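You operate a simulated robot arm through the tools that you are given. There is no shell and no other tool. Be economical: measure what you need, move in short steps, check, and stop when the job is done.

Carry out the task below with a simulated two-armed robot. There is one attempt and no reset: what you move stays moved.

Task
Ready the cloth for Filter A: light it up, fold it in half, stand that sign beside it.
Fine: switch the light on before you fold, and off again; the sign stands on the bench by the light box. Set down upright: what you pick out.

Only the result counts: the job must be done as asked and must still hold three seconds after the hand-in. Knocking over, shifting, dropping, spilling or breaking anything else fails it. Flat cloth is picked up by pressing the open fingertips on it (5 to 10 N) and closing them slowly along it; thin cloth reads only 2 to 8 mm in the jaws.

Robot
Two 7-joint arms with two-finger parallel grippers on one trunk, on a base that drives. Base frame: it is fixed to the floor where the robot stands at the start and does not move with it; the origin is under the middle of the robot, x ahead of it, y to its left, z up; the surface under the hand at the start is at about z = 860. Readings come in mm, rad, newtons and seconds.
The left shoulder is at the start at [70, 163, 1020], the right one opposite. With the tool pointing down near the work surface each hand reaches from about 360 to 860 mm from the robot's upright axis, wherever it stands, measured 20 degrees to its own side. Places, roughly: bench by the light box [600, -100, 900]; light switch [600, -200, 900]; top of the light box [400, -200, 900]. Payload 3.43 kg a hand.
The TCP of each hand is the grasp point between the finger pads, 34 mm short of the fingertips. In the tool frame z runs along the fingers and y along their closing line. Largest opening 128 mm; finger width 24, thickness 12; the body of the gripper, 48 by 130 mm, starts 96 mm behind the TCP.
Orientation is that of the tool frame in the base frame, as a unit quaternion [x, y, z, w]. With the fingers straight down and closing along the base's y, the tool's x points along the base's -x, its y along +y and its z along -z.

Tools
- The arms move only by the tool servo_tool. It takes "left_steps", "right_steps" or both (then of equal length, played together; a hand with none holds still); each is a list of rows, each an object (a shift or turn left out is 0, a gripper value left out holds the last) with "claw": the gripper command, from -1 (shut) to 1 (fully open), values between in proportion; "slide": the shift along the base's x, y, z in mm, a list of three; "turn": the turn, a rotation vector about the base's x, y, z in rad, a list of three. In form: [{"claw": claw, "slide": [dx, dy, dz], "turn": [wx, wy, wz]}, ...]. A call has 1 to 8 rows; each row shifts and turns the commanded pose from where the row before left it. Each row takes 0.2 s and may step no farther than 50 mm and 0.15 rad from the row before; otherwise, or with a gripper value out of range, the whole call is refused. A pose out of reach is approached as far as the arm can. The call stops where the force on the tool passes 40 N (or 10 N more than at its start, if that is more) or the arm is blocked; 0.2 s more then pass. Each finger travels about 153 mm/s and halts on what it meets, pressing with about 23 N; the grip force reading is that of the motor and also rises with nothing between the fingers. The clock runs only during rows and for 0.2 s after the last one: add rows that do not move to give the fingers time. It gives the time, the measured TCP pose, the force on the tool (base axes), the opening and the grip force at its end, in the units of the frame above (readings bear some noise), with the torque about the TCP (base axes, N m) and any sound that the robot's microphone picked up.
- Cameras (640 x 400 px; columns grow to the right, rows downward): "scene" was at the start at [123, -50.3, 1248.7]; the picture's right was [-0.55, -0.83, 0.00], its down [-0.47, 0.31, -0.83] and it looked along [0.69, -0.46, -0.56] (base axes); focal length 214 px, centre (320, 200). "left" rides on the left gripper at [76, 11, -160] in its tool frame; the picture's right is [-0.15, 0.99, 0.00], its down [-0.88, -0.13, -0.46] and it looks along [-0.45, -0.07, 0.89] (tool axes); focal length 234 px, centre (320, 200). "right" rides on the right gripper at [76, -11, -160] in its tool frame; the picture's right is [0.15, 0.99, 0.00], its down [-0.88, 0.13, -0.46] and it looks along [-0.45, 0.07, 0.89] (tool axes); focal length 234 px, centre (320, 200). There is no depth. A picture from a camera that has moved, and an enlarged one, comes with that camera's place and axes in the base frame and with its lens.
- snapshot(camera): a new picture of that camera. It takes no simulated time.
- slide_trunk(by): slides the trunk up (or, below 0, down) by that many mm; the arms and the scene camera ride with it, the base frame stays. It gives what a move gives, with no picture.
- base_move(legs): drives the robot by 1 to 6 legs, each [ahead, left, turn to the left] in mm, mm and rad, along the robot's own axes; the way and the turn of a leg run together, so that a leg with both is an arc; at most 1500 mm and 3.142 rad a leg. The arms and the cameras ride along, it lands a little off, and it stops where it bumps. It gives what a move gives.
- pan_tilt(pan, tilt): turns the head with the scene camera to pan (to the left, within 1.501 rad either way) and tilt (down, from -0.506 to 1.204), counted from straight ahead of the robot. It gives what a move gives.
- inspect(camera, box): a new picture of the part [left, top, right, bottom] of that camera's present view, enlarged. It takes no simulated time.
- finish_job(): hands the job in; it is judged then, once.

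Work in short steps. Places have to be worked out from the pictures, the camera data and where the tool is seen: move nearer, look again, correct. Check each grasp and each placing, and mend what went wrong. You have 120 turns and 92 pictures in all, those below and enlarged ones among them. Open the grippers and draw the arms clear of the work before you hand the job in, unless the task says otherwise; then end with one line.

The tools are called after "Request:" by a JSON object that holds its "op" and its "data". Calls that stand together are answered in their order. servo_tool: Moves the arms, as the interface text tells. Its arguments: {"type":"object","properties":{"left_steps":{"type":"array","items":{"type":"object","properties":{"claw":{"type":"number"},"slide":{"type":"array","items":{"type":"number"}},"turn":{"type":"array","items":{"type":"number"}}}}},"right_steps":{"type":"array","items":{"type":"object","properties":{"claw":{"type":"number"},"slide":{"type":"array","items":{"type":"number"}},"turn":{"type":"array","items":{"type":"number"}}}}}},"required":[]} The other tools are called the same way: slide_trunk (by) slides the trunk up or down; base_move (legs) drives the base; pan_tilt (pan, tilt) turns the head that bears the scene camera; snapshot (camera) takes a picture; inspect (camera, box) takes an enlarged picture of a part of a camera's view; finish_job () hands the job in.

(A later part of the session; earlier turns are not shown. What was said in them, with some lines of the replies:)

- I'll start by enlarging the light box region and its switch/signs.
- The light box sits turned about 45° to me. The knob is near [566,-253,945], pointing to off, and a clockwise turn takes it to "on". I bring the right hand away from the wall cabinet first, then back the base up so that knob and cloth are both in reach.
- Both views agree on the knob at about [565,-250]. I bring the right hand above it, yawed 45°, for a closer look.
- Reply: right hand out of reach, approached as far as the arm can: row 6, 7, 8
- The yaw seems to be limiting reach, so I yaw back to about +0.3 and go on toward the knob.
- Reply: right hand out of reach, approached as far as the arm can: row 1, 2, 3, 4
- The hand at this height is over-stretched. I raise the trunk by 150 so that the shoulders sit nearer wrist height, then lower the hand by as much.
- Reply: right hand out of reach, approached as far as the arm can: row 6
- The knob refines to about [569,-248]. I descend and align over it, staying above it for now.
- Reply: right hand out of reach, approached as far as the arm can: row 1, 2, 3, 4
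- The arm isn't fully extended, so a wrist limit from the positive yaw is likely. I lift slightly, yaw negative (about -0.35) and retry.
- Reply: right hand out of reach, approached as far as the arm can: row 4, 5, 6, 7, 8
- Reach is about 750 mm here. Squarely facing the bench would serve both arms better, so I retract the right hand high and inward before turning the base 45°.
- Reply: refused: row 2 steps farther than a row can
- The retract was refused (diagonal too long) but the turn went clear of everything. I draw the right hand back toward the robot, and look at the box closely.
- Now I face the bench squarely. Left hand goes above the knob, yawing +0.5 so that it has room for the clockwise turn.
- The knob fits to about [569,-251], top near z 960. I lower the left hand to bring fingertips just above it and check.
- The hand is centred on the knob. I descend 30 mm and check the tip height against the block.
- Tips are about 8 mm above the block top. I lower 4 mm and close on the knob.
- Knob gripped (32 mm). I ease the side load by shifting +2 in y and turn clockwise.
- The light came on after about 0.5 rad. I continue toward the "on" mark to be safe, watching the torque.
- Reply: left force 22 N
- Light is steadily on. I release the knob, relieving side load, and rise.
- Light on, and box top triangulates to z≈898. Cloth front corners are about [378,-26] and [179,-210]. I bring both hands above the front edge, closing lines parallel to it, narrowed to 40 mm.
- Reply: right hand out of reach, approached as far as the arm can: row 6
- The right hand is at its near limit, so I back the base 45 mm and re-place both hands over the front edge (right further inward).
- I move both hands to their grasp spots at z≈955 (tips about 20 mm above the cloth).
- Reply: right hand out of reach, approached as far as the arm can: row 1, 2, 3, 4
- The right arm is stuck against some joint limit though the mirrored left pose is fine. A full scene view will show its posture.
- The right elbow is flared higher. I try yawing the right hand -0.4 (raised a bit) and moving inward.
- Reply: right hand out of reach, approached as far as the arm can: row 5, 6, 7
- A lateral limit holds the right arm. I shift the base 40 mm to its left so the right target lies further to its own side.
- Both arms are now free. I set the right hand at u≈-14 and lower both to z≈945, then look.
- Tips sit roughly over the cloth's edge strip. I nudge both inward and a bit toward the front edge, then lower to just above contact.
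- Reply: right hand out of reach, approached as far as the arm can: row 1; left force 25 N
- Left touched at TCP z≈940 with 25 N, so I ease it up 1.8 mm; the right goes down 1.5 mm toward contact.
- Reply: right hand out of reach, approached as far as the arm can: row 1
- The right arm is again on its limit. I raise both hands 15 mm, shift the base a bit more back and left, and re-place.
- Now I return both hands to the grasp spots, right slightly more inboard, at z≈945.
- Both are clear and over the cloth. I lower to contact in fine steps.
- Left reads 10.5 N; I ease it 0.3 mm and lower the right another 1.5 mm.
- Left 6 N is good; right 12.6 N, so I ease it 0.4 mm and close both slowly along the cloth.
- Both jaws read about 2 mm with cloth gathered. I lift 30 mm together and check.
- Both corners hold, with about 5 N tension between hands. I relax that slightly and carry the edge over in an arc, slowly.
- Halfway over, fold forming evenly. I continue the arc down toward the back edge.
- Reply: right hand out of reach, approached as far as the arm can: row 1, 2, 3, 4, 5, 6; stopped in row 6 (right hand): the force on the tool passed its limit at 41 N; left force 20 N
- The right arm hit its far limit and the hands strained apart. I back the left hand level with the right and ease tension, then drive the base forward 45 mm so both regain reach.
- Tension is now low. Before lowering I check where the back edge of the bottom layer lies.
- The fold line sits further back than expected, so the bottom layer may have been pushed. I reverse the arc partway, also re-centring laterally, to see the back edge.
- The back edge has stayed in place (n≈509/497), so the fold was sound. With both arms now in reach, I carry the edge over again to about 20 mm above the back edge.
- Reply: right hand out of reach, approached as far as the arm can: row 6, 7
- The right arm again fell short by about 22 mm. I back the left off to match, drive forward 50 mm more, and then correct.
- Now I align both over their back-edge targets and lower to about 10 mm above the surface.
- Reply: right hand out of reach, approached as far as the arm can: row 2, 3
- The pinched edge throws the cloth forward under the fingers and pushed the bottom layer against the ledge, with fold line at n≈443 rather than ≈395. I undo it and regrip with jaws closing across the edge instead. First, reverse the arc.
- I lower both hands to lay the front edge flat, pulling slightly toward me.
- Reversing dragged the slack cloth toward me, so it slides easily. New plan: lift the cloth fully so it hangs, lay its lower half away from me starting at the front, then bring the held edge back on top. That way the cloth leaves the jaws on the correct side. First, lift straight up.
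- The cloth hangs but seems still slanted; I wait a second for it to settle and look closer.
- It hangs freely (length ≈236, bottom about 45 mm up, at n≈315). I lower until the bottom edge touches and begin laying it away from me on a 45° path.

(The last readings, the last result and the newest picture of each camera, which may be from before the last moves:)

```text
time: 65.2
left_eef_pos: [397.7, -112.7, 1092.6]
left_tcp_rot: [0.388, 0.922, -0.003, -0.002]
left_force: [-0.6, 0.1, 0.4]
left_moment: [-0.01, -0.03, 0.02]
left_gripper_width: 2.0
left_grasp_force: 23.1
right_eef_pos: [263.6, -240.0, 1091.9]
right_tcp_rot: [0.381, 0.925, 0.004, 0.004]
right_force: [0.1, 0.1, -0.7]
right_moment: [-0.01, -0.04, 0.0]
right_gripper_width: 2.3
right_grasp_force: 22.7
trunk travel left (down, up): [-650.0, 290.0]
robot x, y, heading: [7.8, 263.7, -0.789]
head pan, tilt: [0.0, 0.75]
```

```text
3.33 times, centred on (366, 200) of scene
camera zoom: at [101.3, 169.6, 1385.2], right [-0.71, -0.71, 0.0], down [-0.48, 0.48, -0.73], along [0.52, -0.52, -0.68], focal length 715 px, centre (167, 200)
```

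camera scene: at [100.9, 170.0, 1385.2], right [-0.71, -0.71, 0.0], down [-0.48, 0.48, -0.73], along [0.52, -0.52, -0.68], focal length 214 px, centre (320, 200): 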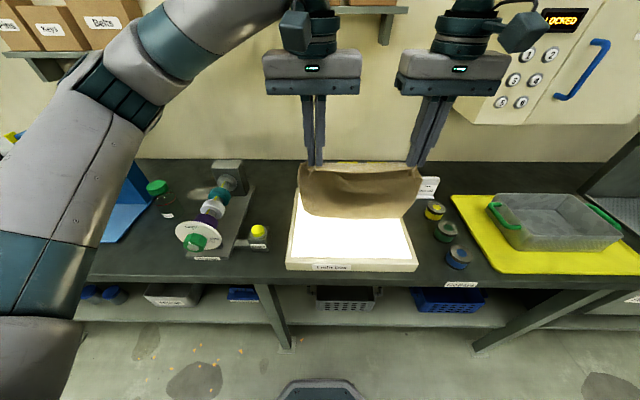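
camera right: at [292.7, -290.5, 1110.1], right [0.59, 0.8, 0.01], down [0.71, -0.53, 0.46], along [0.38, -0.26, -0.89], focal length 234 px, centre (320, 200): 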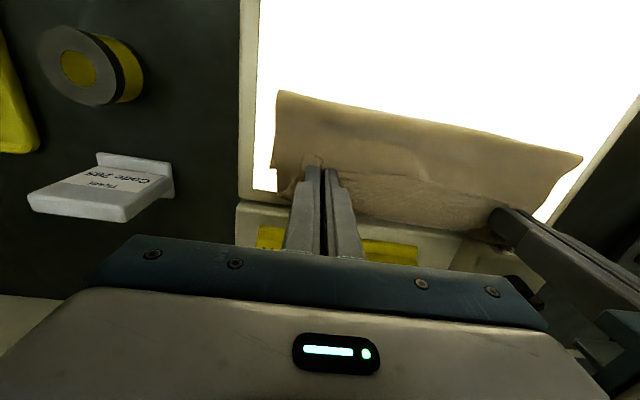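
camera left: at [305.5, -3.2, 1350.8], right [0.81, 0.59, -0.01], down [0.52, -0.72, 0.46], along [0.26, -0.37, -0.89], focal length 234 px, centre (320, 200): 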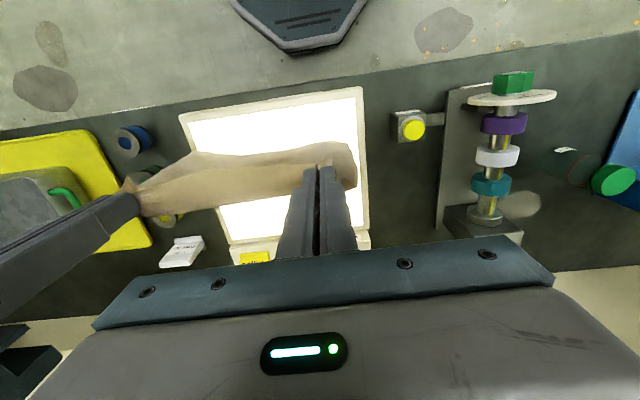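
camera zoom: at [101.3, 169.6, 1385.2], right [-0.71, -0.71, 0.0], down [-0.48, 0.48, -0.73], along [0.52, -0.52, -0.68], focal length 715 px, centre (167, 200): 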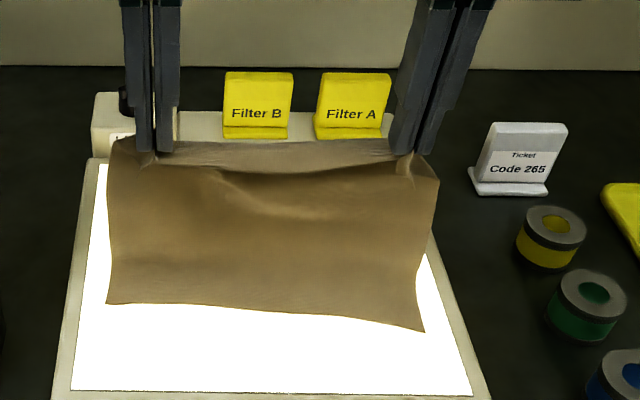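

Bottom edge is down, slightly skewed (n≈345 left, 317 right), and about a quarter is laid. I continue to half laid, matching the skew with the hands.

Request:
{"op": "servo_tool", "data": {"left_steps": [{"slide": [9.6, -9.6, -12]}, {"slide": [9.6, -9.6, -12]}, {"slide": [9.6, -9.6, -12]}, {"slide": [9.6, -9.6, -12]}, {"slide": [9.6, -9.6, -10]}, {}], "right_steps": [{"slide": [7.1, -7.1, -12]}, {"slide": [7.1, -7.1, -12]}, {"slide": [7.1, -7.1, -12]}, {"slide": [7.1, -7.1, -12]}, {"slide": [7.1, -7.1, -10]}, {}]}}

Request:
{"op": "inspect", "data": {"camera": "scene", "box": [270, 140, 462, 260]}}

```text
time: 66.5
left_eef_pos: [446.4, -160.0, 1034.7]
left_tcp_rot: [0.388, 0.922, -0.004, -0.002]
left_force: [0.5, -0.2, 0.2]
left_moment: [0.0, -0.02, -0.02]
left_gripper_width: 2.2
left_grasp_force: 23.5
right_eef_pos: [299.3, -276.0, 1034.4]
right_tcp_rot: [0.381, 0.925, 0.005, 0.005]
right_force: [0.2, -0.7, 0.5]
right_moment: [0.01, -0.03, 0.01]
right_gripper_width: 2.0
right_grasp_force: 23.1
trunk travel left (down, up): [-650.0, 290.0]
robot x, y, heading: [10.7, 263.3, -0.78]
head pan, tilt: [0.0, 0.75]
```

```text
3.33 times, centred on (366, 200) of scene
camera zoom: at [101.6, 169.5, 1385.2], right [-0.71, -0.71, 0.0], down [-0.48, 0.48, -0.73], along [0.52, -0.52, -0.68], focal length 715 px, centre (167, 200)
```

zoom: 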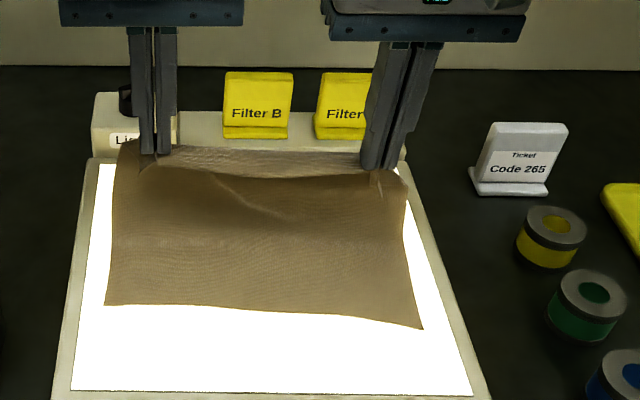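

Bottom edge held still and half is laid. One small step further, then I bring the held edge back over in an arc toward the bottom edge.

Request:
{"op": "servo_tool", "data": {"left_steps": [{"slide": [8.5, -8.5, -11]}, {"slide": [-9, 9, 0]}, {"slide": [-9, 9, -2]}, {"slide": [-9, 9, -4]}, {"slide": [-9, 9, -8]}, {"slide": [-9, 9, -12]}, {"slide": [-8, 8, -15]}, {}], "right_steps": [{"slide": [8.5, -8.5, -11]}, {"slide": [-9.5, 9.5, 0]}, {"slide": [-9.5, 9.5, -2]}, {"slide": [-9.5, 9.5, -4]}, {"slide": [-9.5, 9.5, -8]}, {"slide": [-9.5, 9.5, -12]}, {"slide": [-9, 9, -15]}, {}]}}

Request:
{"op": "inspect", "data": {"camera": "scene", "box": [270, 140, 462, 260]}}

Request:
{"op": "snapshot", "data": {"camera": "left"}}

```text
time: 68.3
left_eef_pos: [400.6, -115.4, 981.7]
left_tcp_rot: [0.388, 0.921, -0.004, -0.001]
left_force: [-0.8, -0.9, 1.0]
left_moment: [-0.03, 0.01, 0.01]
left_gripper_width: 2.2
left_grasp_force: 23.1
right_eef_pos: [251.0, -228.1, 982.5]
right_tcp_rot: [0.381, 0.925, 0.004, 0.004]
right_force: [1.2, 0.4, -0.1]
right_moment: [0.0, -0.04, 0.01]
right_gripper_width: 2.2
right_grasp_force: 23.4
trunk travel left (down, up): [-650.0, 290.0]
robot x, y, heading: [8.7, 263.4, -0.791]
head pan, tilt: [0.0, 0.75]
```

```text
3.33 times, centred on (366, 200) of scene
camera zoom: at [101.9, 168.9, 1385.1], right [-0.71, -0.71, 0.0], down [-0.48, 0.48, -0.73], along [0.52, -0.52, -0.68], focal length 715 px, centre (167, 200)
```

zoom: 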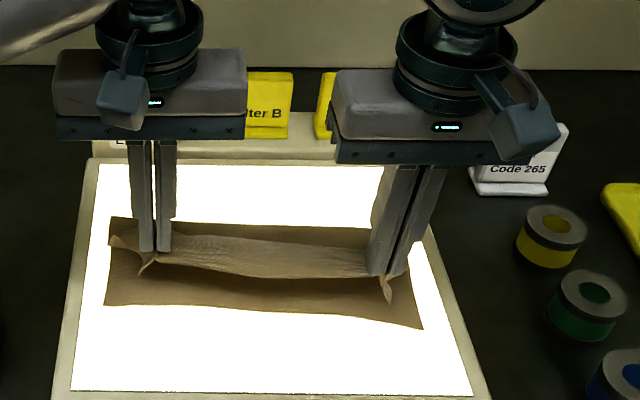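

```text
31 pictures are left
camera left: at [356.1, -52.8, 1140.9], right [0.81, 0.59, -0.01], down [0.52, -0.72, 0.46], along [0.26, -0.37, -0.89], focal length 234 px, centre (320, 200)
```

left: 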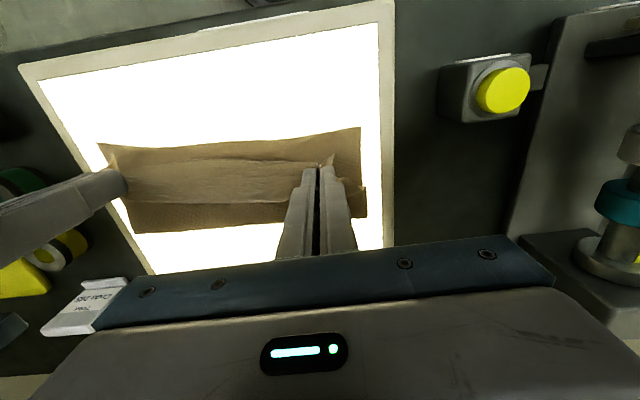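

Excellent: bottom edge undisturbed, fold line straight at the back. I lower the held edge onto the bottom edge (n≈350 left, 323 right).

Request:
{"op": "servo_tool", "data": {"left_steps": [{"slide": [-4, 4, -12]}, {"slide": [-4, 4, -12]}, {"slide": [-2.5, 2.5, -10]}, {"slide": [0, 0, -5]}, {}], "right_steps": [{"slide": [-3, 5, -12]}, {"slide": [-3, 5, -12]}, {"slide": [-2, 3, -10]}, {"slide": [0, 0, -5]}, {}]}}

Request:
{"op": "inspect", "data": {"camera": "scene", "box": [270, 160, 430, 260]}}

```text
time: 69.5
left_eef_pos: [390.1, -105.6, 944.3]
left_tcp_rot: [0.388, 0.922, -0.005, -0.002]
left_force: [0.8, -0.9, 10.2]
left_moment: [0.05, 0.04, -0.04]
left_gripper_width: 1.8
left_grasp_force: 22.8
right_eef_pos: [243.2, -214.0, 943.9]
right_tcp_rot: [0.382, 0.924, 0.005, 0.005]
right_force: [-0.5, -0.5, 0.6]
right_moment: [-0.05, 0.04, -0.03]
right_gripper_width: 2.0
right_grasp_force: 23.3
trunk travel left (down, up): [-650.0, 290.0]
robot x, y, heading: [5.1, 266.3, -0.784]
head pan, tilt: [0.0, 0.75]
```

```text
4.00 times, centred on (350, 210) of scene
camera zoom: at [101.5, 169.4, 1385.4], right [-0.71, -0.71, 0.0], down [-0.48, 0.48, -0.73], along [0.52, -0.52, -0.68], focal length 858 px, centre (200, 160)
```

zoom: 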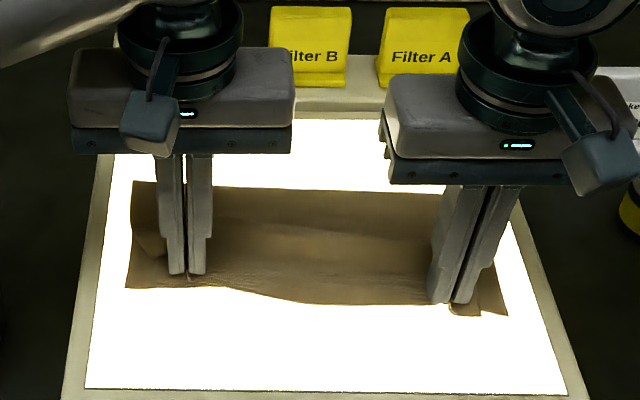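

Very close. Left is about 9 mm and right about 5 mm short of the bottom edge, so I nudge them and release slowly.

Request:
{"op": "servo_tool", "data": {"left_steps": [{"slide": [0, 0, 2]}, {"slide": [-5.5, 5.5, 0]}, {"slide": [0, 0, -1]}, {"claw": -0.9}, {"claw": -0.8}, {"claw": -0.7}, {"claw": -0.65}, {}], "right_steps": [{}, {"slide": [-3.5, 3.5, 0]}, {"slide": [0, 0, -1]}, {"claw": -0.9}, {"claw": -0.8}, {"claw": -0.7}, {"claw": -0.65}, {}]}}

Request:
{"op": "servo_tool", "data": {"left_steps": [{"slide": [0, 0, 10]}, {"slide": [0, 0, 20]}, {"slide": [0, 0, 40]}, {"slide": [10, 10, 45]}, {"slide": [15, 15, 40]}], "right_steps": [{"slide": [0, 0, 10]}, {"slide": [0, 0, 20]}, {"slide": [0, 0, 40]}, {"slide": [-10, -10, 45]}, {"slide": [-15, -15, 40]}]}}

Request:
{"op": "inspect", "data": {"camera": "scene", "box": [270, 160, 430, 260]}}

```text
time: 71.3
left_eef_pos: [385.0, -100.2, 944.1]
left_tcp_rot: [0.388, 0.922, -0.004, -0.001]
left_force: [0.5, -1.0, -0.5]
left_moment: [0.0, 0.01, -0.01]
left_gripper_width: 22.1
left_grasp_force: 0.1
right_eef_pos: [241.4, -213.1, 942.4]
right_tcp_rot: [0.381, 0.924, 0.005, 0.005]
right_force: [0.5, 0.5, 0.2]
right_moment: [0.02, 0.02, -0.01]
right_gripper_width: 22.2
right_grasp_force: 0.0
trunk travel left (down, up): [-650.0, 290.0]
robot x, y, heading: [8.1, 263.8, -0.789]
head pan, tilt: [0.0, 0.75]
```

```text
time: 72.5
left_eef_pos: [409.0, -73.3, 1101.6]
left_tcp_rot: [0.388, 0.922, -0.004, -0.001]
left_force: [-0.3, -0.5, -0.3]
left_moment: [-0.05, -0.02, 0.01]
left_gripper_width: 22.4
left_grasp_force: 0.0
right_eef_pos: [215.0, -236.0, 1097.8]
right_tcp_rot: [0.381, 0.925, 0.005, 0.007]
right_force: [1.0, 0.8, -0.6]
right_moment: [0.01, -0.03, 0.0]
right_gripper_width: 22.2
right_grasp_force: 0.1
trunk travel left (down, up): [-650.0, 290.0]
robot x, y, heading: [7.0, 266.1, -0.786]
head pan, tilt: [0.0, 0.75]
```

```text
4.00 times, centred on (350, 210) of scene
camera zoom: at [100.4, 170.6, 1385.2], right [-0.71, -0.71, 0.0], down [-0.48, 0.48, -0.73], along [0.52, -0.52, -0.68], focal length 858 px, centre (200, 160)
```

zoom: 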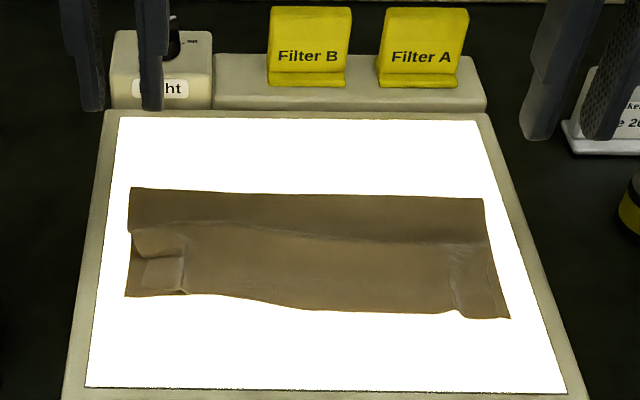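

A good half fold; the left corner of the top layer looks gathered. I zoom in on it.

Request:
{"op": "inspect", "data": {"camera": "scene", "box": [292, 200, 372, 250]}}

Request:
{"op": "inspect", "data": {"camera": "left", "box": [80, 80, 400, 280]}}

```text
8.00 times, centred on (332, 225) of scene
camera zoom: at [100.4, 170.6, 1385.2], right [-0.71, -0.71, 0.0], down [-0.48, 0.48, -0.73], along [0.52, -0.52, -0.68], focal length 1716 px, centre (224, 0)
```

zoom: 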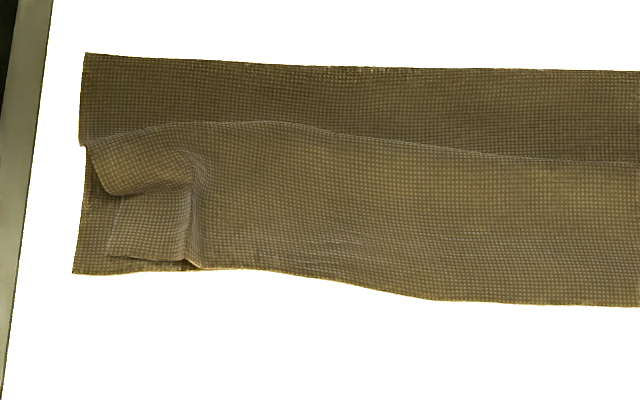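

```text
2.00 times, centred on (240, 180) of left
camera zoom: at [363.7, -10.7, 1259.3], right [0.81, 0.59, -0.01], down [0.52, -0.72, 0.46], along [0.26, -0.38, -0.89], focal length 468 px, centre (480, 240)
```

zoom: 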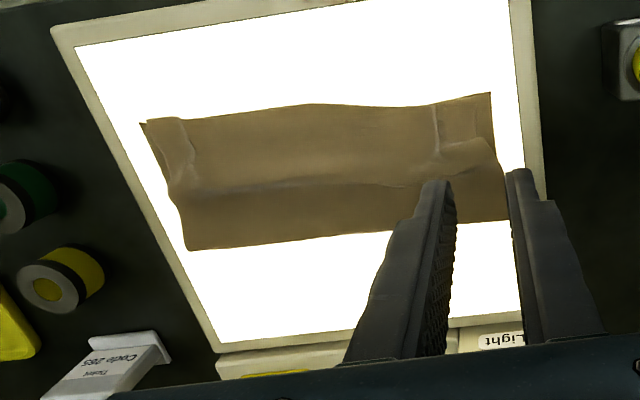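

The top corner lies within about 15 mm of the bottom corner, and the fold is good. Next the light: I move the base back to where the left arm reached the knob.

Request:
{"op": "base_move", "data": {"legs": [[73, -75, 0]]}}

```text
time: 73.7
left_eef_pos: [407.3, -179.4, 1099.1]
left_tcp_rot: [0.388, 0.922, -0.003, -0.002]
left_force: [-0.6, -0.4, 0.7]
left_moment: [0.01, 0.01, 0.04]
left_gripper_width: 22.5
left_grasp_force: 0.0
right_eef_pos: [212.9, -339.6, 1097.7]
right_tcp_rot: [0.381, 0.925, 0.004, 0.004]
right_force: [0.8, -1.4, 0.0]
right_moment: [0.04, 0.01, -0.04]
right_gripper_width: 22.7
right_grasp_force: 0.1
trunk travel left (down, up): [-650.0, 290.0]
robot x, y, heading: [7.1, 160.4, -0.787]
head pan, tilt: [0.0, 0.75]
```

I bring the left hand above the knob, at the yaw where I let go of it, opened to 64 mm.

Request:
{"op": "servo_tool", "data": {"left_steps": [{"slide": [32, -13.6, -8], "turn": [0, 0, -0.08], "claw": 0.0}, {"slide": [32, -13.6, -8], "turn": [0, 0, -0.08]}, {"slide": [32, -13.6, -8], "turn": [0, 0, -0.08]}, {"slide": [32, -13.6, -8], "turn": [0, 0, -0.08]}, {"slide": [33, -13.6, -8], "turn": [0, 0, -0.08]}, {"slide": [0, 0, -30]}, {}]}}

Request:
{"op": "inspect", "data": {"camera": "scene", "box": [240, 130, 400, 230]}}

Request:
{"op": "snapshot", "data": {"camera": "left"}}

```text
time: 75.3
left_eef_pos: [568.9, -246.2, 1028.0]
left_tcp_rot: [0.564, 0.826, -0.003, -0.002]
left_force: [-0.5, 0.5, 0.2]
left_moment: [0.02, 0.0, 0.01]
left_gripper_width: 64.1
left_grasp_force: 0.1
right_eef_pos: [213.5, -341.1, 1095.6]
right_tcp_rot: [0.381, 0.925, 0.004, 0.005]
right_force: [0.0, -0.1, -0.2]
right_moment: [0.02, -0.02, 0.04]
right_gripper_width: 22.3
right_grasp_force: 0.1
trunk travel left (down, up): [-650.0, 290.0]
robot x, y, heading: [7.6, 163.8, -0.787]
head pan, tilt: [0.0, 0.75]
```

```text
4.00 times, centred on (320, 180) of scene
camera zoom: at [99.7, 64.7, 1385.2], right [-0.71, -0.7, 0.0], down [-0.48, 0.48, -0.73], along [0.52, -0.52, -0.68], focal length 858 px, centre (320, 280)
```

zoom: 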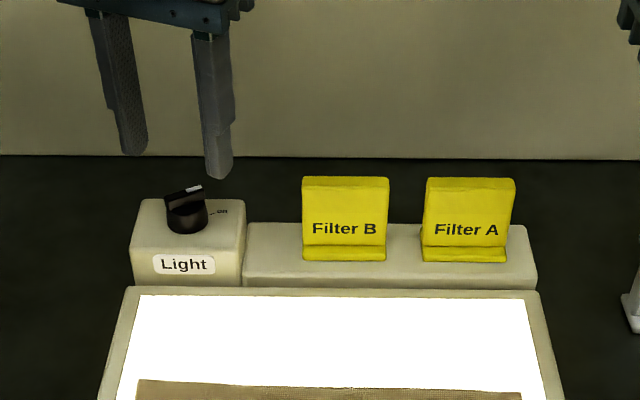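

```text
25 pictures are left
camera left: at [552.1, -172.4, 1188.7], right [0.97, 0.22, -0.01], down [0.2, -0.87, 0.46], along [0.09, -0.45, -0.89], focal length 234 px, centre (320, 200)
```

left: 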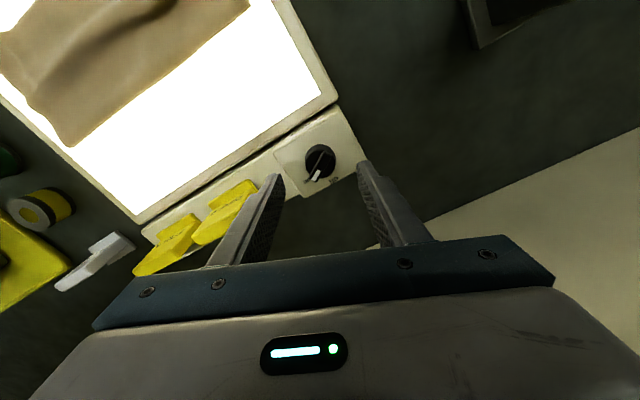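

Aligned as before; I descend to z≈979 and close on the knob.

Request:
{"op": "servo_tool", "data": {"left_steps": [{"slide": [0, 0, -25]}, {"slide": [0, 0, -15]}, {"slide": [0, 0, -9]}, {"claw": -0.25}, {"claw": -0.5}, {"claw": -1}, {"claw": -1}]}}

Request:
{"op": "servo_tool", "data": {"left_steps": [{"turn": [0, 0, 0.12]}, {"turn": [0, 0, 0.14]}, {"turn": [0, 0, 0.14]}, {"turn": [0, 0, 0.14]}, {"turn": [0, 0, 0.14]}, {"turn": [0, 0, 0.14]}, {"turn": [0, 0, 0.1]}]}}

Request:
{"op": "inspect", "data": {"camera": "scene", "box": [240, 130, 400, 230]}}

```text
time: 76.9
left_eef_pos: [568.2, -247.1, 980.7]
left_tcp_rot: [0.563, 0.826, -0.003, -0.003]
left_force: [-3.4, -0.8, -2.6]
left_moment: [-0.41, 0.01, 0.0]
left_gripper_width: 31.9
left_grasp_force: 45.6
right_eef_pos: [214.2, -341.5, 1096.2]
right_tcp_rot: [0.381, 0.924, 0.004, 0.005]
right_force: [0.0, 0.7, -0.3]
right_moment: [-0.03, -0.02, 0.01]
right_gripper_width: 22.4
right_grasp_force: 0.0
trunk travel left (down, up): [-650.0, 290.0]
robot x, y, heading: [9.2, 159.2, -0.788]
head pan, tilt: [0.0, 0.75]
```

```text
time: 78.5
left_eef_pos: [567.4, -247.8, 980.9]
left_tcp_rot: [0.137, 0.991, -0.005, -0.001]
left_force: [-13.1, -2.4, -3.7]
left_moment: [0.04, 0.55, -0.02]
left_gripper_width: 31.5
left_grasp_force: 44.4
right_eef_pos: [211.3, -341.7, 1096.8]
right_tcp_rot: [0.381, 0.924, 0.006, 0.005]
right_force: [0.7, -0.6, 0.2]
right_moment: [0.01, -0.01, -0.01]
right_gripper_width: 22.5
right_grasp_force: 0.1
trunk travel left (down, up): [-650.0, 290.0]
robot x, y, heading: [8.5, 161.6, -0.788]
head pan, tilt: [0.0, 0.75]
```

```text
4.00 times, centred on (320, 180) of scene
camera zoom: at [98.3, 63.8, 1385.2], right [-0.71, -0.7, 0.0], down [-0.48, 0.48, -0.73], along [0.52, -0.52, -0.68], focal length 858 px, centre (320, 280)
```

zoom: 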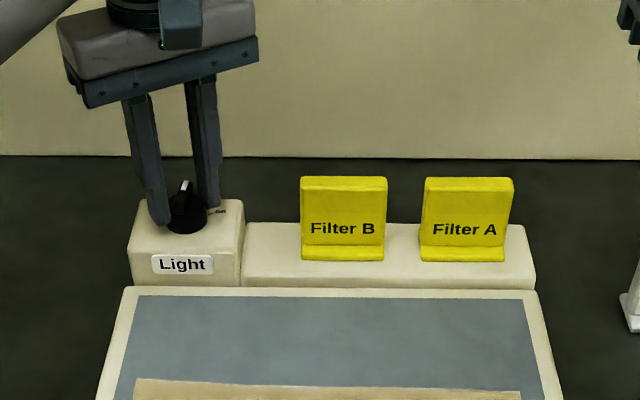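

The light is off and the knob back at off. I release, rise, and carry the left hand above the Filter A sign (about [398,-401]), jaws across its width.

Request:
{"op": "servo_tool", "data": {"left_steps": [{"slide": [-1, 0, 0], "claw": -0.25}, {"claw": 0.0}, {"slide": [0, 0, 30]}, {"slide": [0, 0, 45]}, {"slide": [0, 0, 45]}, {}]}}

Request:
{"op": "servo_tool", "data": {"left_steps": [{"slide": [-28, -25, 0], "turn": [0, 0, -0.085], "claw": 0.4}, {"slide": [-28, -26, 0], "turn": [0, 0, -0.085]}, {"slide": [-28, -26, 0], "turn": [0, 0, -0.085]}, {"slide": [-28, -26, 0], "turn": [0, 0, -0.085]}, {"slide": [-28, -26, 0], "turn": [0, 0, -0.085]}, {"slide": [-28, -25, 0], "turn": [0, 0, -0.085]}, {}]}}

Request:
{"op": "snapshot", "data": {"camera": "left"}}

Request:
{"op": "snapshot", "data": {"camera": "scene"}}

```text
time: 79.9
left_eef_pos: [570.0, -246.3, 1100.5]
left_tcp_rot: [0.138, 0.99, -0.005, -0.001]
left_force: [-0.2, 0.3, 0.8]
left_moment: [0.03, 0.01, -0.01]
left_gripper_width: 64.1
left_grasp_force: 0.1
right_eef_pos: [214.8, -341.0, 1095.7]
right_tcp_rot: [0.381, 0.925, 0.005, 0.005]
right_force: [1.0, -0.1, -0.1]
right_moment: [-0.02, 0.04, -0.02]
right_gripper_width: 22.5
right_grasp_force: 0.0
trunk travel left (down, up): [-650.0, 290.0]
robot x, y, heading: [7.2, 160.1, -0.789]
head pan, tilt: [0.0, 0.75]
```

```text
time: 81.5
left_eef_pos: [400.6, -400.5, 1098.8]
left_tcp_rot: [0.383, 0.924, -0.005, -0.002]
left_force: [0.0, 1.3, -0.4]
left_moment: [0.0, 0.0, 0.01]
left_gripper_width: 89.5
left_grasp_force: 0.1
right_eef_pos: [214.3, -339.5, 1098.1]
right_tcp_rot: [0.381, 0.925, 0.005, 0.005]
right_force: [0.7, -0.2, 0.5]
right_moment: [-0.01, -0.03, -0.01]
right_gripper_width: 22.5
right_grasp_force: 0.0
trunk travel left (down, up): [-650.0, 290.0]
robot x, y, heading: [7.4, 161.4, -0.788]
head pan, tilt: [0.0, 0.75]
```

```text
23 pictures are left
camera left: at [355.8, -337.9, 1258.5], right [0.8, 0.59, -0.01], down [0.53, -0.71, 0.46], along [0.26, -0.37, -0.89], focal length 234 px, centre (320, 200)
```

left: 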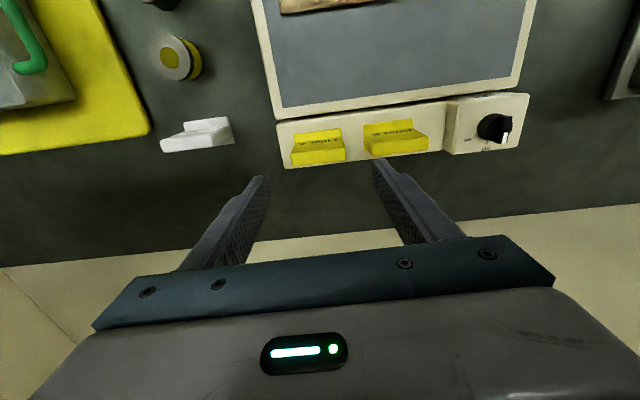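

```text
22 pictures are left
camera scene: at [101.2, 65.3, 1385.1], right [-0.71, -0.71, 0.0], down [-0.48, 0.48, -0.73], along [0.52, -0.52, -0.68], focal length 214 px, centre (320, 200)
```

scene: 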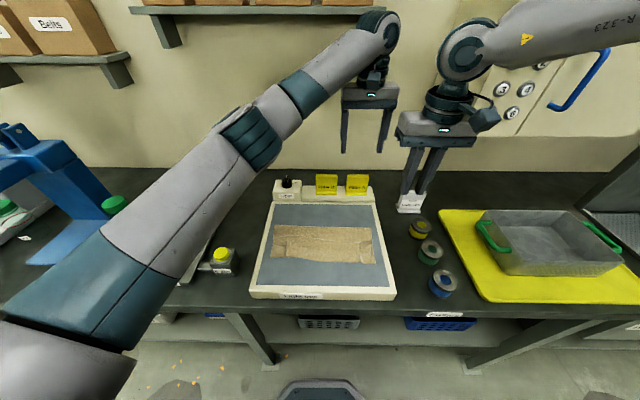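

The left arm reaches. The plate's top centre estimates to [399.5,-405]; I shift slightly and lower to z≈1040 for a check.

Request:
{"op": "servo_tool", "data": {"left_steps": [{"slide": [-1, -4, -20]}, {"slide": [0, 0, -25]}, {"slide": [0, 0, -14]}, {}]}}

Request:
{"op": "inspect", "data": {"camera": "scene", "box": [290, 130, 418, 210]}}

Request:
{"op": "inspect", "data": {"camera": "left", "box": [200, 60, 460, 260]}}

```text
time: 82.5
left_eef_pos: [397.8, -404.9, 1041.4]
left_tcp_rot: [0.383, 0.924, -0.003, -0.002]
left_force: [0.8, -0.2, -0.1]
left_moment: [-0.04, -0.01, 0.01]
left_gripper_width: 89.7
left_grasp_force: 0.0
right_eef_pos: [213.9, -341.3, 1097.1]
right_tcp_rot: [0.381, 0.925, 0.005, 0.004]
right_force: [0.7, -0.4, 0.0]
right_moment: [0.03, 0.0, -0.03]
right_gripper_width: 22.5
right_grasp_force: 0.0
trunk travel left (down, up): [-650.0, 290.0]
robot x, y, heading: [7.0, 160.8, -0.786]
head pan, tilt: [0.0, 0.75]
```

```text
5.00 times, centred on (354, 170) of scene
camera zoom: at [100.1, 64.6, 1385.1], right [-0.71, -0.7, 0.0], down [-0.48, 0.48, -0.73], along [0.52, -0.52, -0.68], focal length 1072 px, centre (150, 350)
```

zoom: 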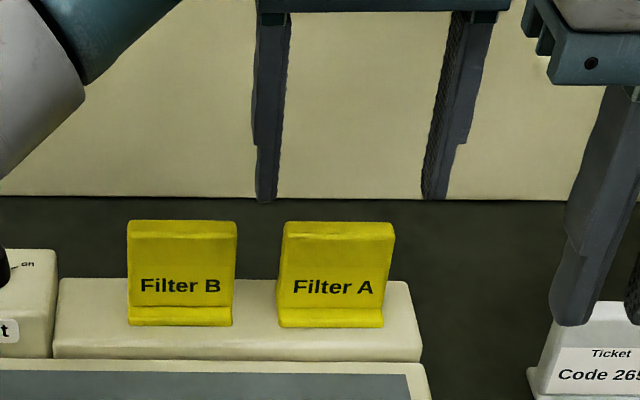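

```text
2.00 times, centred on (330, 160) of left
camera zoom: at [353.3, -342.8, 1199.7], right [0.8, 0.59, -0.01], down [0.53, -0.71, 0.46], along [0.27, -0.37, -0.89], focal length 468 px, centre (300, 280)
```

zoom: 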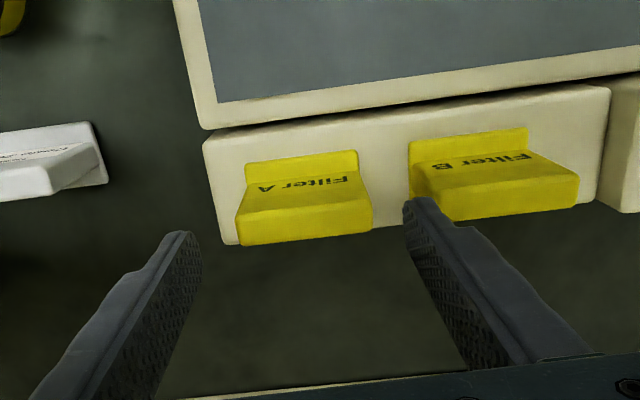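

Column and depth alignment look right, with about 8 mm clearance to Filter B. I descend to z≈968, watching force.

Request:
{"op": "servo_tool", "data": {"left_steps": [{"slide": [1, -1, -25]}, {"slide": [0, 0, -20]}, {"slide": [0, 0, -15]}, {}]}}

Request:
{"op": "inspect", "data": {"camera": "scene", "box": [290, 130, 418, 210]}}

```text
time: 83.5
left_eef_pos: [400.1, -405.7, 981.2]
left_tcp_rot: [0.383, 0.924, -0.004, -0.001]
left_force: [-0.2, 0.5, -0.1]
left_moment: [0.02, 0.0, 0.03]
left_gripper_width: 89.4
left_grasp_force: 0.1
right_eef_pos: [212.8, -341.2, 1096.9]
right_tcp_rot: [0.381, 0.925, 0.006, 0.005]
right_force: [-0.1, -0.9, -0.1]
right_moment: [0.0, 0.0, 0.01]
right_gripper_width: 22.5
right_grasp_force: 0.0
trunk travel left (down, up): [-650.0, 290.0]
robot x, y, heading: [11.2, 161.0, -0.787]
head pan, tilt: [0.0, 0.75]
```

```text
5.00 times, centred on (354, 170) of scene
camera zoom: at [100.1, 64.6, 1385.1], right [-0.71, -0.7, 0.0], down [-0.48, 0.48, -0.73], along [0.52, -0.52, -0.68], focal length 1072 px, centre (150, 350)
```

zoom: 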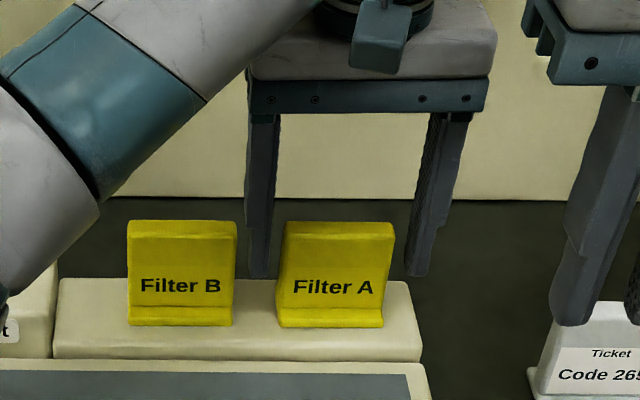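

Tips straddle the plate. I lower 10 mm more, centre by 2 mm and close gently.

Request:
{"op": "servo_tool", "data": {"left_steps": [{"slide": [1.5, 1.5, -5]}, {"slide": [0, 0, -5]}, {"claw": 0.3}, {"claw": 0.2}, {"claw": 0.1}, {"claw": 0.0}, {"claw": -0.3}, {"claw": -0.6}]}}

Request:
{"op": "inspect", "data": {"camera": "scene", "box": [290, 130, 418, 210]}}

```text
time: 85.3
left_eef_pos: [402.3, -404.3, 971.4]
left_tcp_rot: [0.383, 0.924, -0.003, -0.001]
left_force: [0.3, 0.1, 0.8]
left_moment: [-0.01, -0.07, 0.0]
left_gripper_width: 69.3
left_grasp_force: 22.9
right_eef_pos: [214.4, -338.9, 1097.5]
right_tcp_rot: [0.381, 0.925, 0.005, 0.005]
right_force: [-0.1, -0.1, -0.5]
right_moment: [-0.01, 0.02, -0.01]
right_gripper_width: 22.7
right_grasp_force: 0.1
trunk travel left (down, up): [-650.0, 290.0]
robot x, y, heading: [5.4, 159.1, -0.786]
head pan, tilt: [0.0, 0.75]
```

```text
5.00 times, centred on (354, 170) of scene
camera zoom: at [100.0, 64.6, 1385.1], right [-0.71, -0.7, 0.0], down [-0.48, 0.48, -0.73], along [0.52, -0.52, -0.68], focal length 1072 px, centre (150, 350)
```

zoom: 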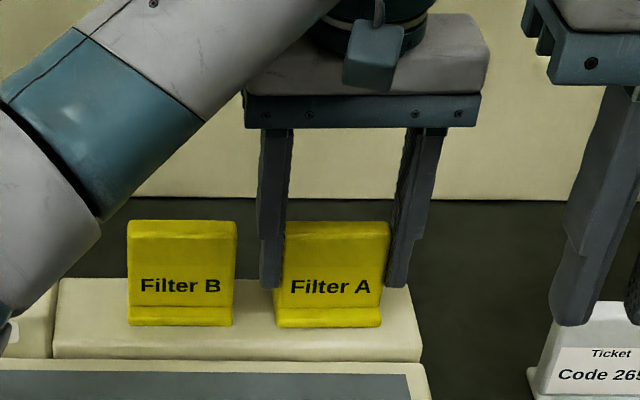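

The sign is gripped at 69 mm. I lift straight up, first slowly.

Request:
{"op": "servo_tool", "data": {"left_steps": [{"slide": [0, 0, 10]}, {"slide": [0, 0, 20]}, {"slide": [0, 0, 30]}, {"slide": [0, 0, 30]}, {"slide": [0, 0, 20]}, {}]}}

Request:
{"op": "inspect", "data": {"camera": "scene", "box": [290, 110, 418, 190]}}

```text
time: 86.7
left_eef_pos: [401.3, -405.8, 1081.2]
left_tcp_rot: [0.383, 0.924, -0.003, -0.001]
left_force: [-0.1, 0.5, -0.8]
left_moment: [-0.02, -0.02, 0.02]
left_gripper_width: 68.8
left_grasp_force: 23.8
right_eef_pos: [214.8, -340.8, 1097.0]
right_tcp_rot: [0.381, 0.924, 0.005, 0.005]
right_force: [-0.6, -0.4, 0.0]
right_moment: [0.0, 0.05, 0.01]
right_gripper_width: 22.4
right_grasp_force: 0.1
trunk travel left (down, up): [-650.0, 290.0]
robot x, y, heading: [7.3, 161.3, -0.783]
head pan, tilt: [0.0, 0.75]
```

```text
5.00 times, centred on (354, 150) of scene
camera zoom: at [100.3, 64.3, 1385.1], right [-0.71, -0.7, 0.0], down [-0.48, 0.48, -0.73], along [0.52, -0.52, -0.68], focal length 1072 px, centre (150, 450)
```

zoom: 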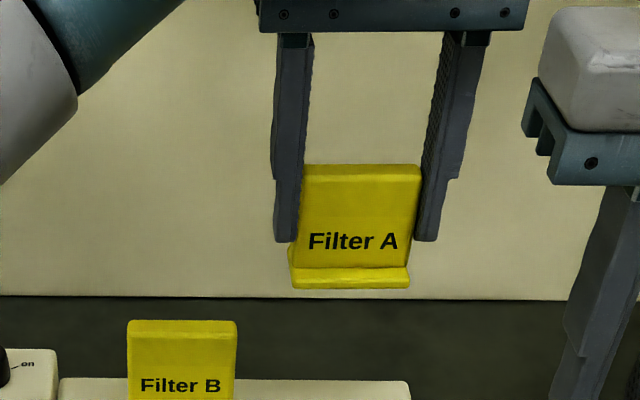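

Held upright and straight. I carry it at height to above the free bench left of the light box (≈[587,-92]).

Request:
{"op": "servo_tool", "data": {"left_steps": [{"slide": [23, 39, 0]}, {"slide": [23, 39, 0]}, {"slide": [23, 39, 0]}, {"slide": [23, 39, 0]}, {"slide": [23, 39, 0]}, {"slide": [23, 39, 0]}, {"slide": [23, 39, 0]}, {"slide": [23, 39, 0]}]}}

Request:
{"op": "snapshot", "data": {"camera": "scene"}}

Request:
{"op": "snapshot", "data": {"camera": "left"}}

```text
time: 88.5
left_eef_pos: [587.2, -93.6, 1082.8]
left_tcp_rot: [0.384, 0.923, -0.005, -0.003]
left_force: [0.0, 0.9, -0.8]
left_moment: [-0.01, -0.01, 0.04]
left_gripper_width: 69.1
left_grasp_force: 22.2
right_eef_pos: [215.2, -337.8, 1098.3]
right_tcp_rot: [0.382, 0.924, 0.005, 0.004]
right_force: [-0.6, 0.3, 0.2]
right_moment: [-0.03, 0.04, 0.0]
right_gripper_width: 22.3
right_grasp_force: 0.1
trunk travel left (down, up): [-650.0, 290.0]
robot x, y, heading: [4.6, 159.7, -0.791]
head pan, tilt: [0.0, 0.75]
```

```text
16 pictures are left
camera scene: at [100.9, 66.6, 1385.2], right [-0.71, -0.7, 0.0], down [-0.48, 0.48, -0.73], along [0.51, -0.52, -0.68], focal length 214 px, centre (320, 200)
```

scene: 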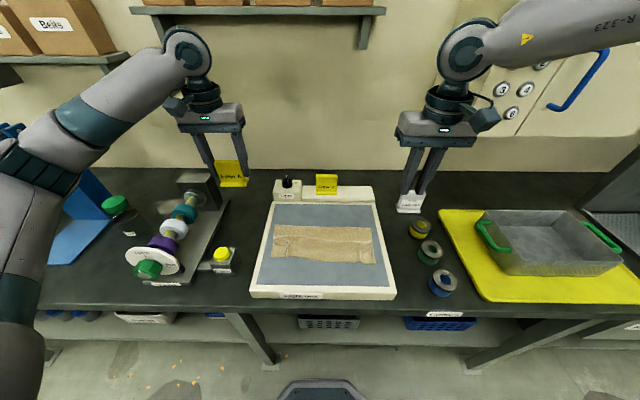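

```text
15 pictures are left
camera left: at [541.9, -29.8, 1240.6], right [0.8, 0.59, -0.01], down [0.53, -0.71, 0.46], along [0.26, -0.37, -0.89], focal length 234 px, centre (320, 200)
```

left: 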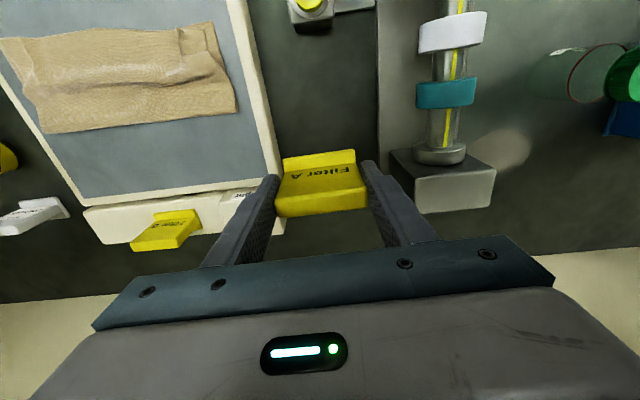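

Clear space on both sides. I lower 120 mm and check the remaining gap.

Request:
{"op": "servo_tool", "data": {"left_steps": [{"slide": [0, 0, -30]}, {"slide": [0, 0, -30]}, {"slide": [0, 0, -30]}, {"slide": [0, 0, -20]}, {"slide": [0, 0, -10]}, {}]}}

Request:
{"op": "inspect", "data": {"camera": "scene", "box": [170, 140, 330, 240]}}

```text
time: 89.9
left_eef_pos: [586.0, -93.3, 960.2]
left_tcp_rot: [0.383, 0.924, -0.004, -0.002]
left_force: [1.4, 0.8, -0.2]
left_moment: [-0.01, 0.01, -0.03]
left_gripper_width: 68.9
left_grasp_force: 23.2
right_eef_pos: [213.8, -340.6, 1096.6]
right_tcp_rot: [0.381, 0.925, 0.004, 0.005]
right_force: [-1.1, -0.1, 0.6]
right_moment: [-0.01, 0.01, 0.01]
right_gripper_width: 22.4
right_grasp_force: 0.1
trunk travel left (down, up): [-650.0, 290.0]
robot x, y, heading: [8.1, 160.2, -0.79]
head pan, tilt: [0.0, 0.75]
```

```text
4.00 times, centred on (250, 190) of scene
camera zoom: at [100.2, 64.7, 1385.1], right [-0.71, -0.7, 0.0], down [-0.48, 0.48, -0.73], along [0.52, -0.52, -0.68], focal length 858 px, centre (600, 240)
```

zoom: 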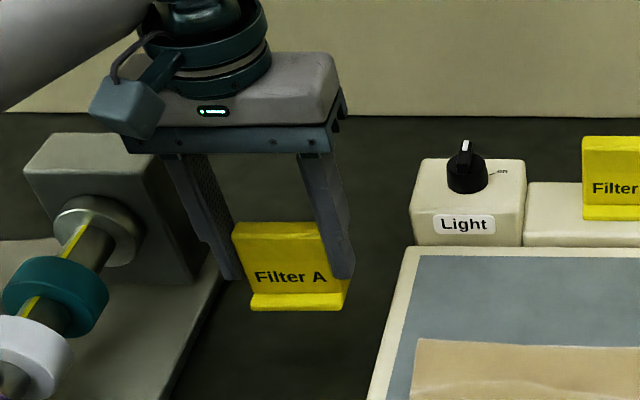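

I shift 12 mm toward the light box for clearance from the machine block, and lower further, watching force.

Request:
{"op": "servo_tool", "data": {"left_steps": [{"slide": [-4, -4, 0]}, {"slide": [-4.5, -4.5, -5]}, {"slide": [0, 0, -8]}, {"slide": [0, 0, -8]}, {"slide": [0, 0, -5]}, {}]}}

Request:
{"op": "servo_tool", "data": {"left_steps": [{"slide": [0, 0, -3]}, {"slide": [0, 0, -3]}, {}]}}

Request:
{"op": "inspect", "data": {"camera": "scene", "box": [186, 170, 282, 230]}}

```text
time: 91.3
left_eef_pos: [578.0, -102.0, 935.1]
left_tcp_rot: [0.384, 0.923, -0.004, -0.002]
left_force: [-0.7, -0.9, -0.1]
left_moment: [0.0, -0.02, 0.01]
left_gripper_width: 69.0
left_grasp_force: 22.6
right_eef_pos: [213.8, -340.1, 1096.7]
right_tcp_rot: [0.381, 0.924, 0.005, 0.006]
right_force: [-0.7, 0.1, -0.5]
right_moment: [-0.01, -0.05, -0.01]
right_gripper_width: 22.7
right_grasp_force: 0.0
trunk travel left (down, up): [-650.0, 290.0]
robot x, y, heading: [10.6, 156.7, -0.786]
head pan, tilt: [0.0, 0.75]
```

```text
time: 92.1
left_eef_pos: [577.0, -101.3, 929.3]
left_tcp_rot: [0.384, 0.923, -0.004, -0.002]
left_force: [0.2, 1.1, -1.0]
left_moment: [0.01, -0.03, 0.03]
left_gripper_width: 69.1
left_grasp_force: 22.8
right_eef_pos: [213.8, -341.2, 1097.6]
right_tcp_rot: [0.38, 0.925, 0.005, 0.004]
right_force: [0.3, -0.2, 0.4]
right_moment: [0.0, 0.0, 0.02]
right_gripper_width: 22.5
right_grasp_force: 0.1
trunk travel left (down, up): [-650.0, 290.0]
robot x, y, heading: [4.9, 160.4, -0.785]
head pan, tilt: [0.0, 0.75]
```

```text
6.67 times, centred on (234, 200) of scene
camera zoom: at [100.1, 64.7, 1385.1], right [-0.71, -0.7, 0.0], down [-0.48, 0.48, -0.73], along [0.52, -0.52, -0.68], focal length 1430 px, centre (893, 200)
```

zoom: 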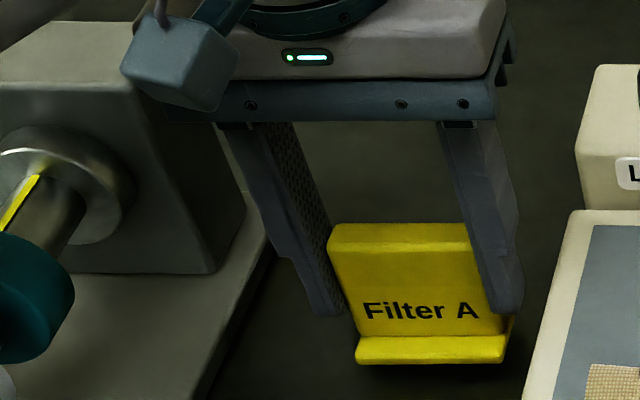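

No contact yet; I continue down in small steps.

Request:
{"op": "servo_tool", "data": {"left_steps": [{"slide": [0, 0, -2.5]}, {"slide": [0, 0, -2.5]}, {"slide": [0, 0, -2]}, {}]}}

Request:
{"op": "servo_tool", "data": {"left_steps": [{"slide": [0, 0, -1.5]}, {"slide": [0, 0, -1.5]}, {}]}}

```text
time: 93.1
left_eef_pos: [577.5, -102.0, 922.1]
left_tcp_rot: [0.383, 0.924, -0.005, -0.003]
left_force: [0.9, 0.3, -0.3]
left_moment: [0.0, -0.03, 0.01]
left_gripper_width: 69.1
left_grasp_force: 23.6
right_eef_pos: [213.6, -340.4, 1097.0]
right_tcp_rot: [0.381, 0.925, 0.004, 0.004]
right_force: [0.6, 0.6, 0.3]
right_moment: [0.01, -0.02, -0.02]
right_gripper_width: 22.3
right_grasp_force: 0.0
trunk travel left (down, up): [-650.0, 290.0]
robot x, y, heading: [8.6, 161.7, -0.791]
head pan, tilt: [0.0, 0.75]
```

```text
time: 93.9
left_eef_pos: [577.1, -102.0, 921.1]
left_tcp_rot: [0.384, 0.923, -0.005, 0.0]
left_force: [0.7, -0.4, 12.3]
left_moment: [0.32, -0.35, -0.04]
left_gripper_width: 69.1
left_grasp_force: 23.1
right_eef_pos: [211.2, -340.8, 1097.2]
right_tcp_rot: [0.381, 0.925, 0.005, 0.006]
right_force: [0.2, 0.4, -0.1]
right_moment: [0.01, -0.02, 0.03]
right_gripper_width: 22.4
right_grasp_force: 0.0
trunk travel left (down, up): [-650.0, 290.0]
robot x, y, heading: [6.7, 160.8, -0.785]
head pan, tilt: [0.0, 0.75]
```

Contact (12 N) with the bench. I ease 0.8 mm, open slowly, and draw straight up.

Request:
{"op": "servo_tool", "data": {"left_steps": [{"slide": [0, 0, 0.8]}, {"claw": 0.1}, {"claw": 0.18}, {"claw": 0.28}, {"claw": 0.36}, {}]}}

Request:
{"op": "servo_tool", "data": {"left_steps": [{"slide": [0, 0, 15]}, {"slide": [0, 0, 30]}, {"slide": [0, 0, 45]}, {"slide": [0, 0, 45]}, {"slide": [0, 0, 45]}, {"slide": [-20, 20, 20]}, {"slide": [-25, 25, 0]}, {"slide": [-25, 25, 0]}]}}

Request:
{"op": "inspect", "data": {"camera": "scene", "box": [186, 150, 410, 290]}}

```text
time: 95.3
left_eef_pos: [577.2, -101.0, 918.6]
left_tcp_rot: [0.383, 0.924, -0.004, -0.002]
left_force: [-0.5, -0.1, 0.7]
left_moment: [0.01, -0.05, -0.01]
left_gripper_width: 87.1
left_grasp_force: 0.2
right_eef_pos: [214.6, -340.2, 1097.1]
right_tcp_rot: [0.381, 0.925, 0.005, 0.005]
right_force: [0.8, 0.6, 1.2]
right_moment: [0.03, 0.0, 0.02]
right_gripper_width: 22.5
right_grasp_force: 0.0
trunk travel left (down, up): [-650.0, 290.0]
robot x, y, heading: [10.8, 161.0, -0.789]
head pan, tilt: [0.0, 0.75]
```

```text
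time: 97.1
left_eef_pos: [506.6, -28.4, 1121.3]
left_tcp_rot: [0.383, 0.924, -0.004, -0.002]
left_force: [0.3, 0.6, 0.3]
left_moment: [-0.05, -0.02, 0.01]
left_gripper_width: 87.0
left_grasp_force: 0.0
right_eef_pos: [214.2, -339.6, 1098.4]
right_tcp_rot: [0.381, 0.925, 0.004, 0.005]
right_force: [0.3, 0.8, -0.4]
right_moment: [-0.01, 0.01, 0.01]
right_gripper_width: 22.3
right_grasp_force: 0.1
trunk travel left (down, up): [-650.0, 290.0]
robot x, y, heading: [6.7, 160.6, -0.789]
head pan, tilt: [0.0, 0.75]
```

```text
2.86 times, centred on (298, 220) of scene
camera zoom: at [99.5, 65.5, 1385.3], right [-0.71, -0.7, 0.0], down [-0.48, 0.48, -0.73], along [0.52, -0.52, -0.68], focal length 613 px, centre (383, 143)
```

zoom: 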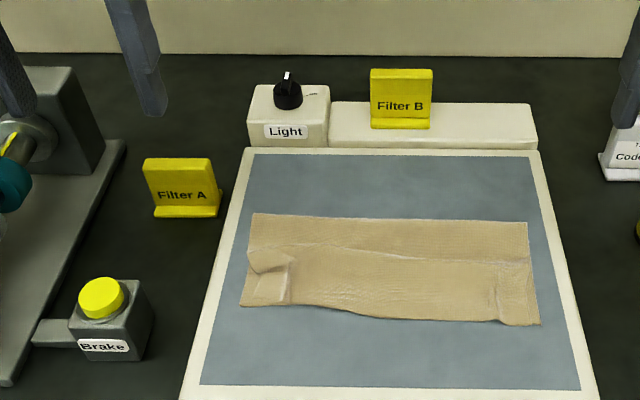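

Everything is in place: sign upright, light off, cloth folded. I open the grippers, raise both arms clear and pull them back.

Request:
{"op": "servo_tool", "data": {"left_steps": [{"slide": [-15, 15, 40], "claw": 1}, {"slide": [-15, 15, 40]}, {"slide": [-20, 20, 30]}, {"slide": [-20, 20, 10]}, {}], "right_steps": [{"slide": [0, 0, 40], "claw": 1}, {"slide": [0, 0, 40]}, {"slide": [0, 0, 30]}, {"slide": [0, 0, 10]}, {}]}}

Request:
{"op": "snapshot", "data": {"camera": "scene"}}

```text
time: 98.3
left_eef_pos: [437.8, 38.1, 1240.2]
left_tcp_rot: [0.383, 0.924, -0.005, -0.001]
left_force: [0.2, 0.6, -0.4]
left_moment: [0.02, -0.01, -0.01]
left_gripper_width: 127.7
left_grasp_force: 0.1
right_eef_pos: [216.1, -341.9, 1216.7]
right_tcp_rot: [0.381, 0.924, 0.005, 0.004]
right_force: [0.4, -0.4, -0.8]
right_moment: [0.0, -0.03, 0.0]
right_gripper_width: 128.1
right_grasp_force: 0.1
trunk travel left (down, up): [-650.0, 290.0]
robot x, y, heading: [4.0, 158.7, -0.788]
head pan, tilt: [0.0, 0.75]
```

```text
11 pictures are left
camera scene: at [100.8, 64.1, 1385.0], right [-0.71, -0.7, 0.0], down [-0.48, 0.48, -0.73], along [0.52, -0.52, -0.68], focal length 214 px, centre (320, 200)
```

scene: 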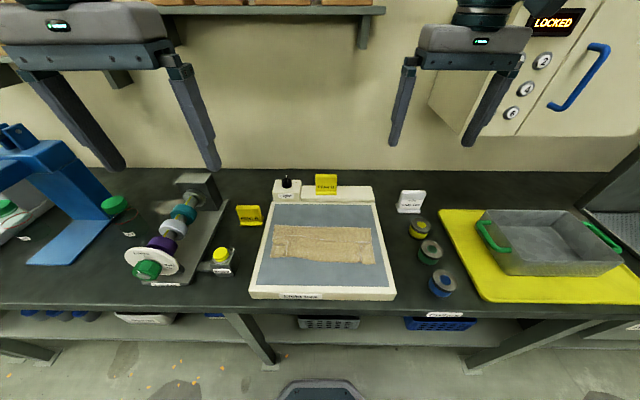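

The scene shows the arms clear, the light off, the cloth folded and the sign standing by the box, so I hand the job in.

Request:
{"op": "finish_job", "data": {}}

```text
The job is handed in.
```

I turned the light on, folded the cloth in half on the light box, switched the light off again, and stood the Filter A sign upright on the bench just left of the box; the cloth's top left corner is slightly gathered, about 15 mm in from the corner below.
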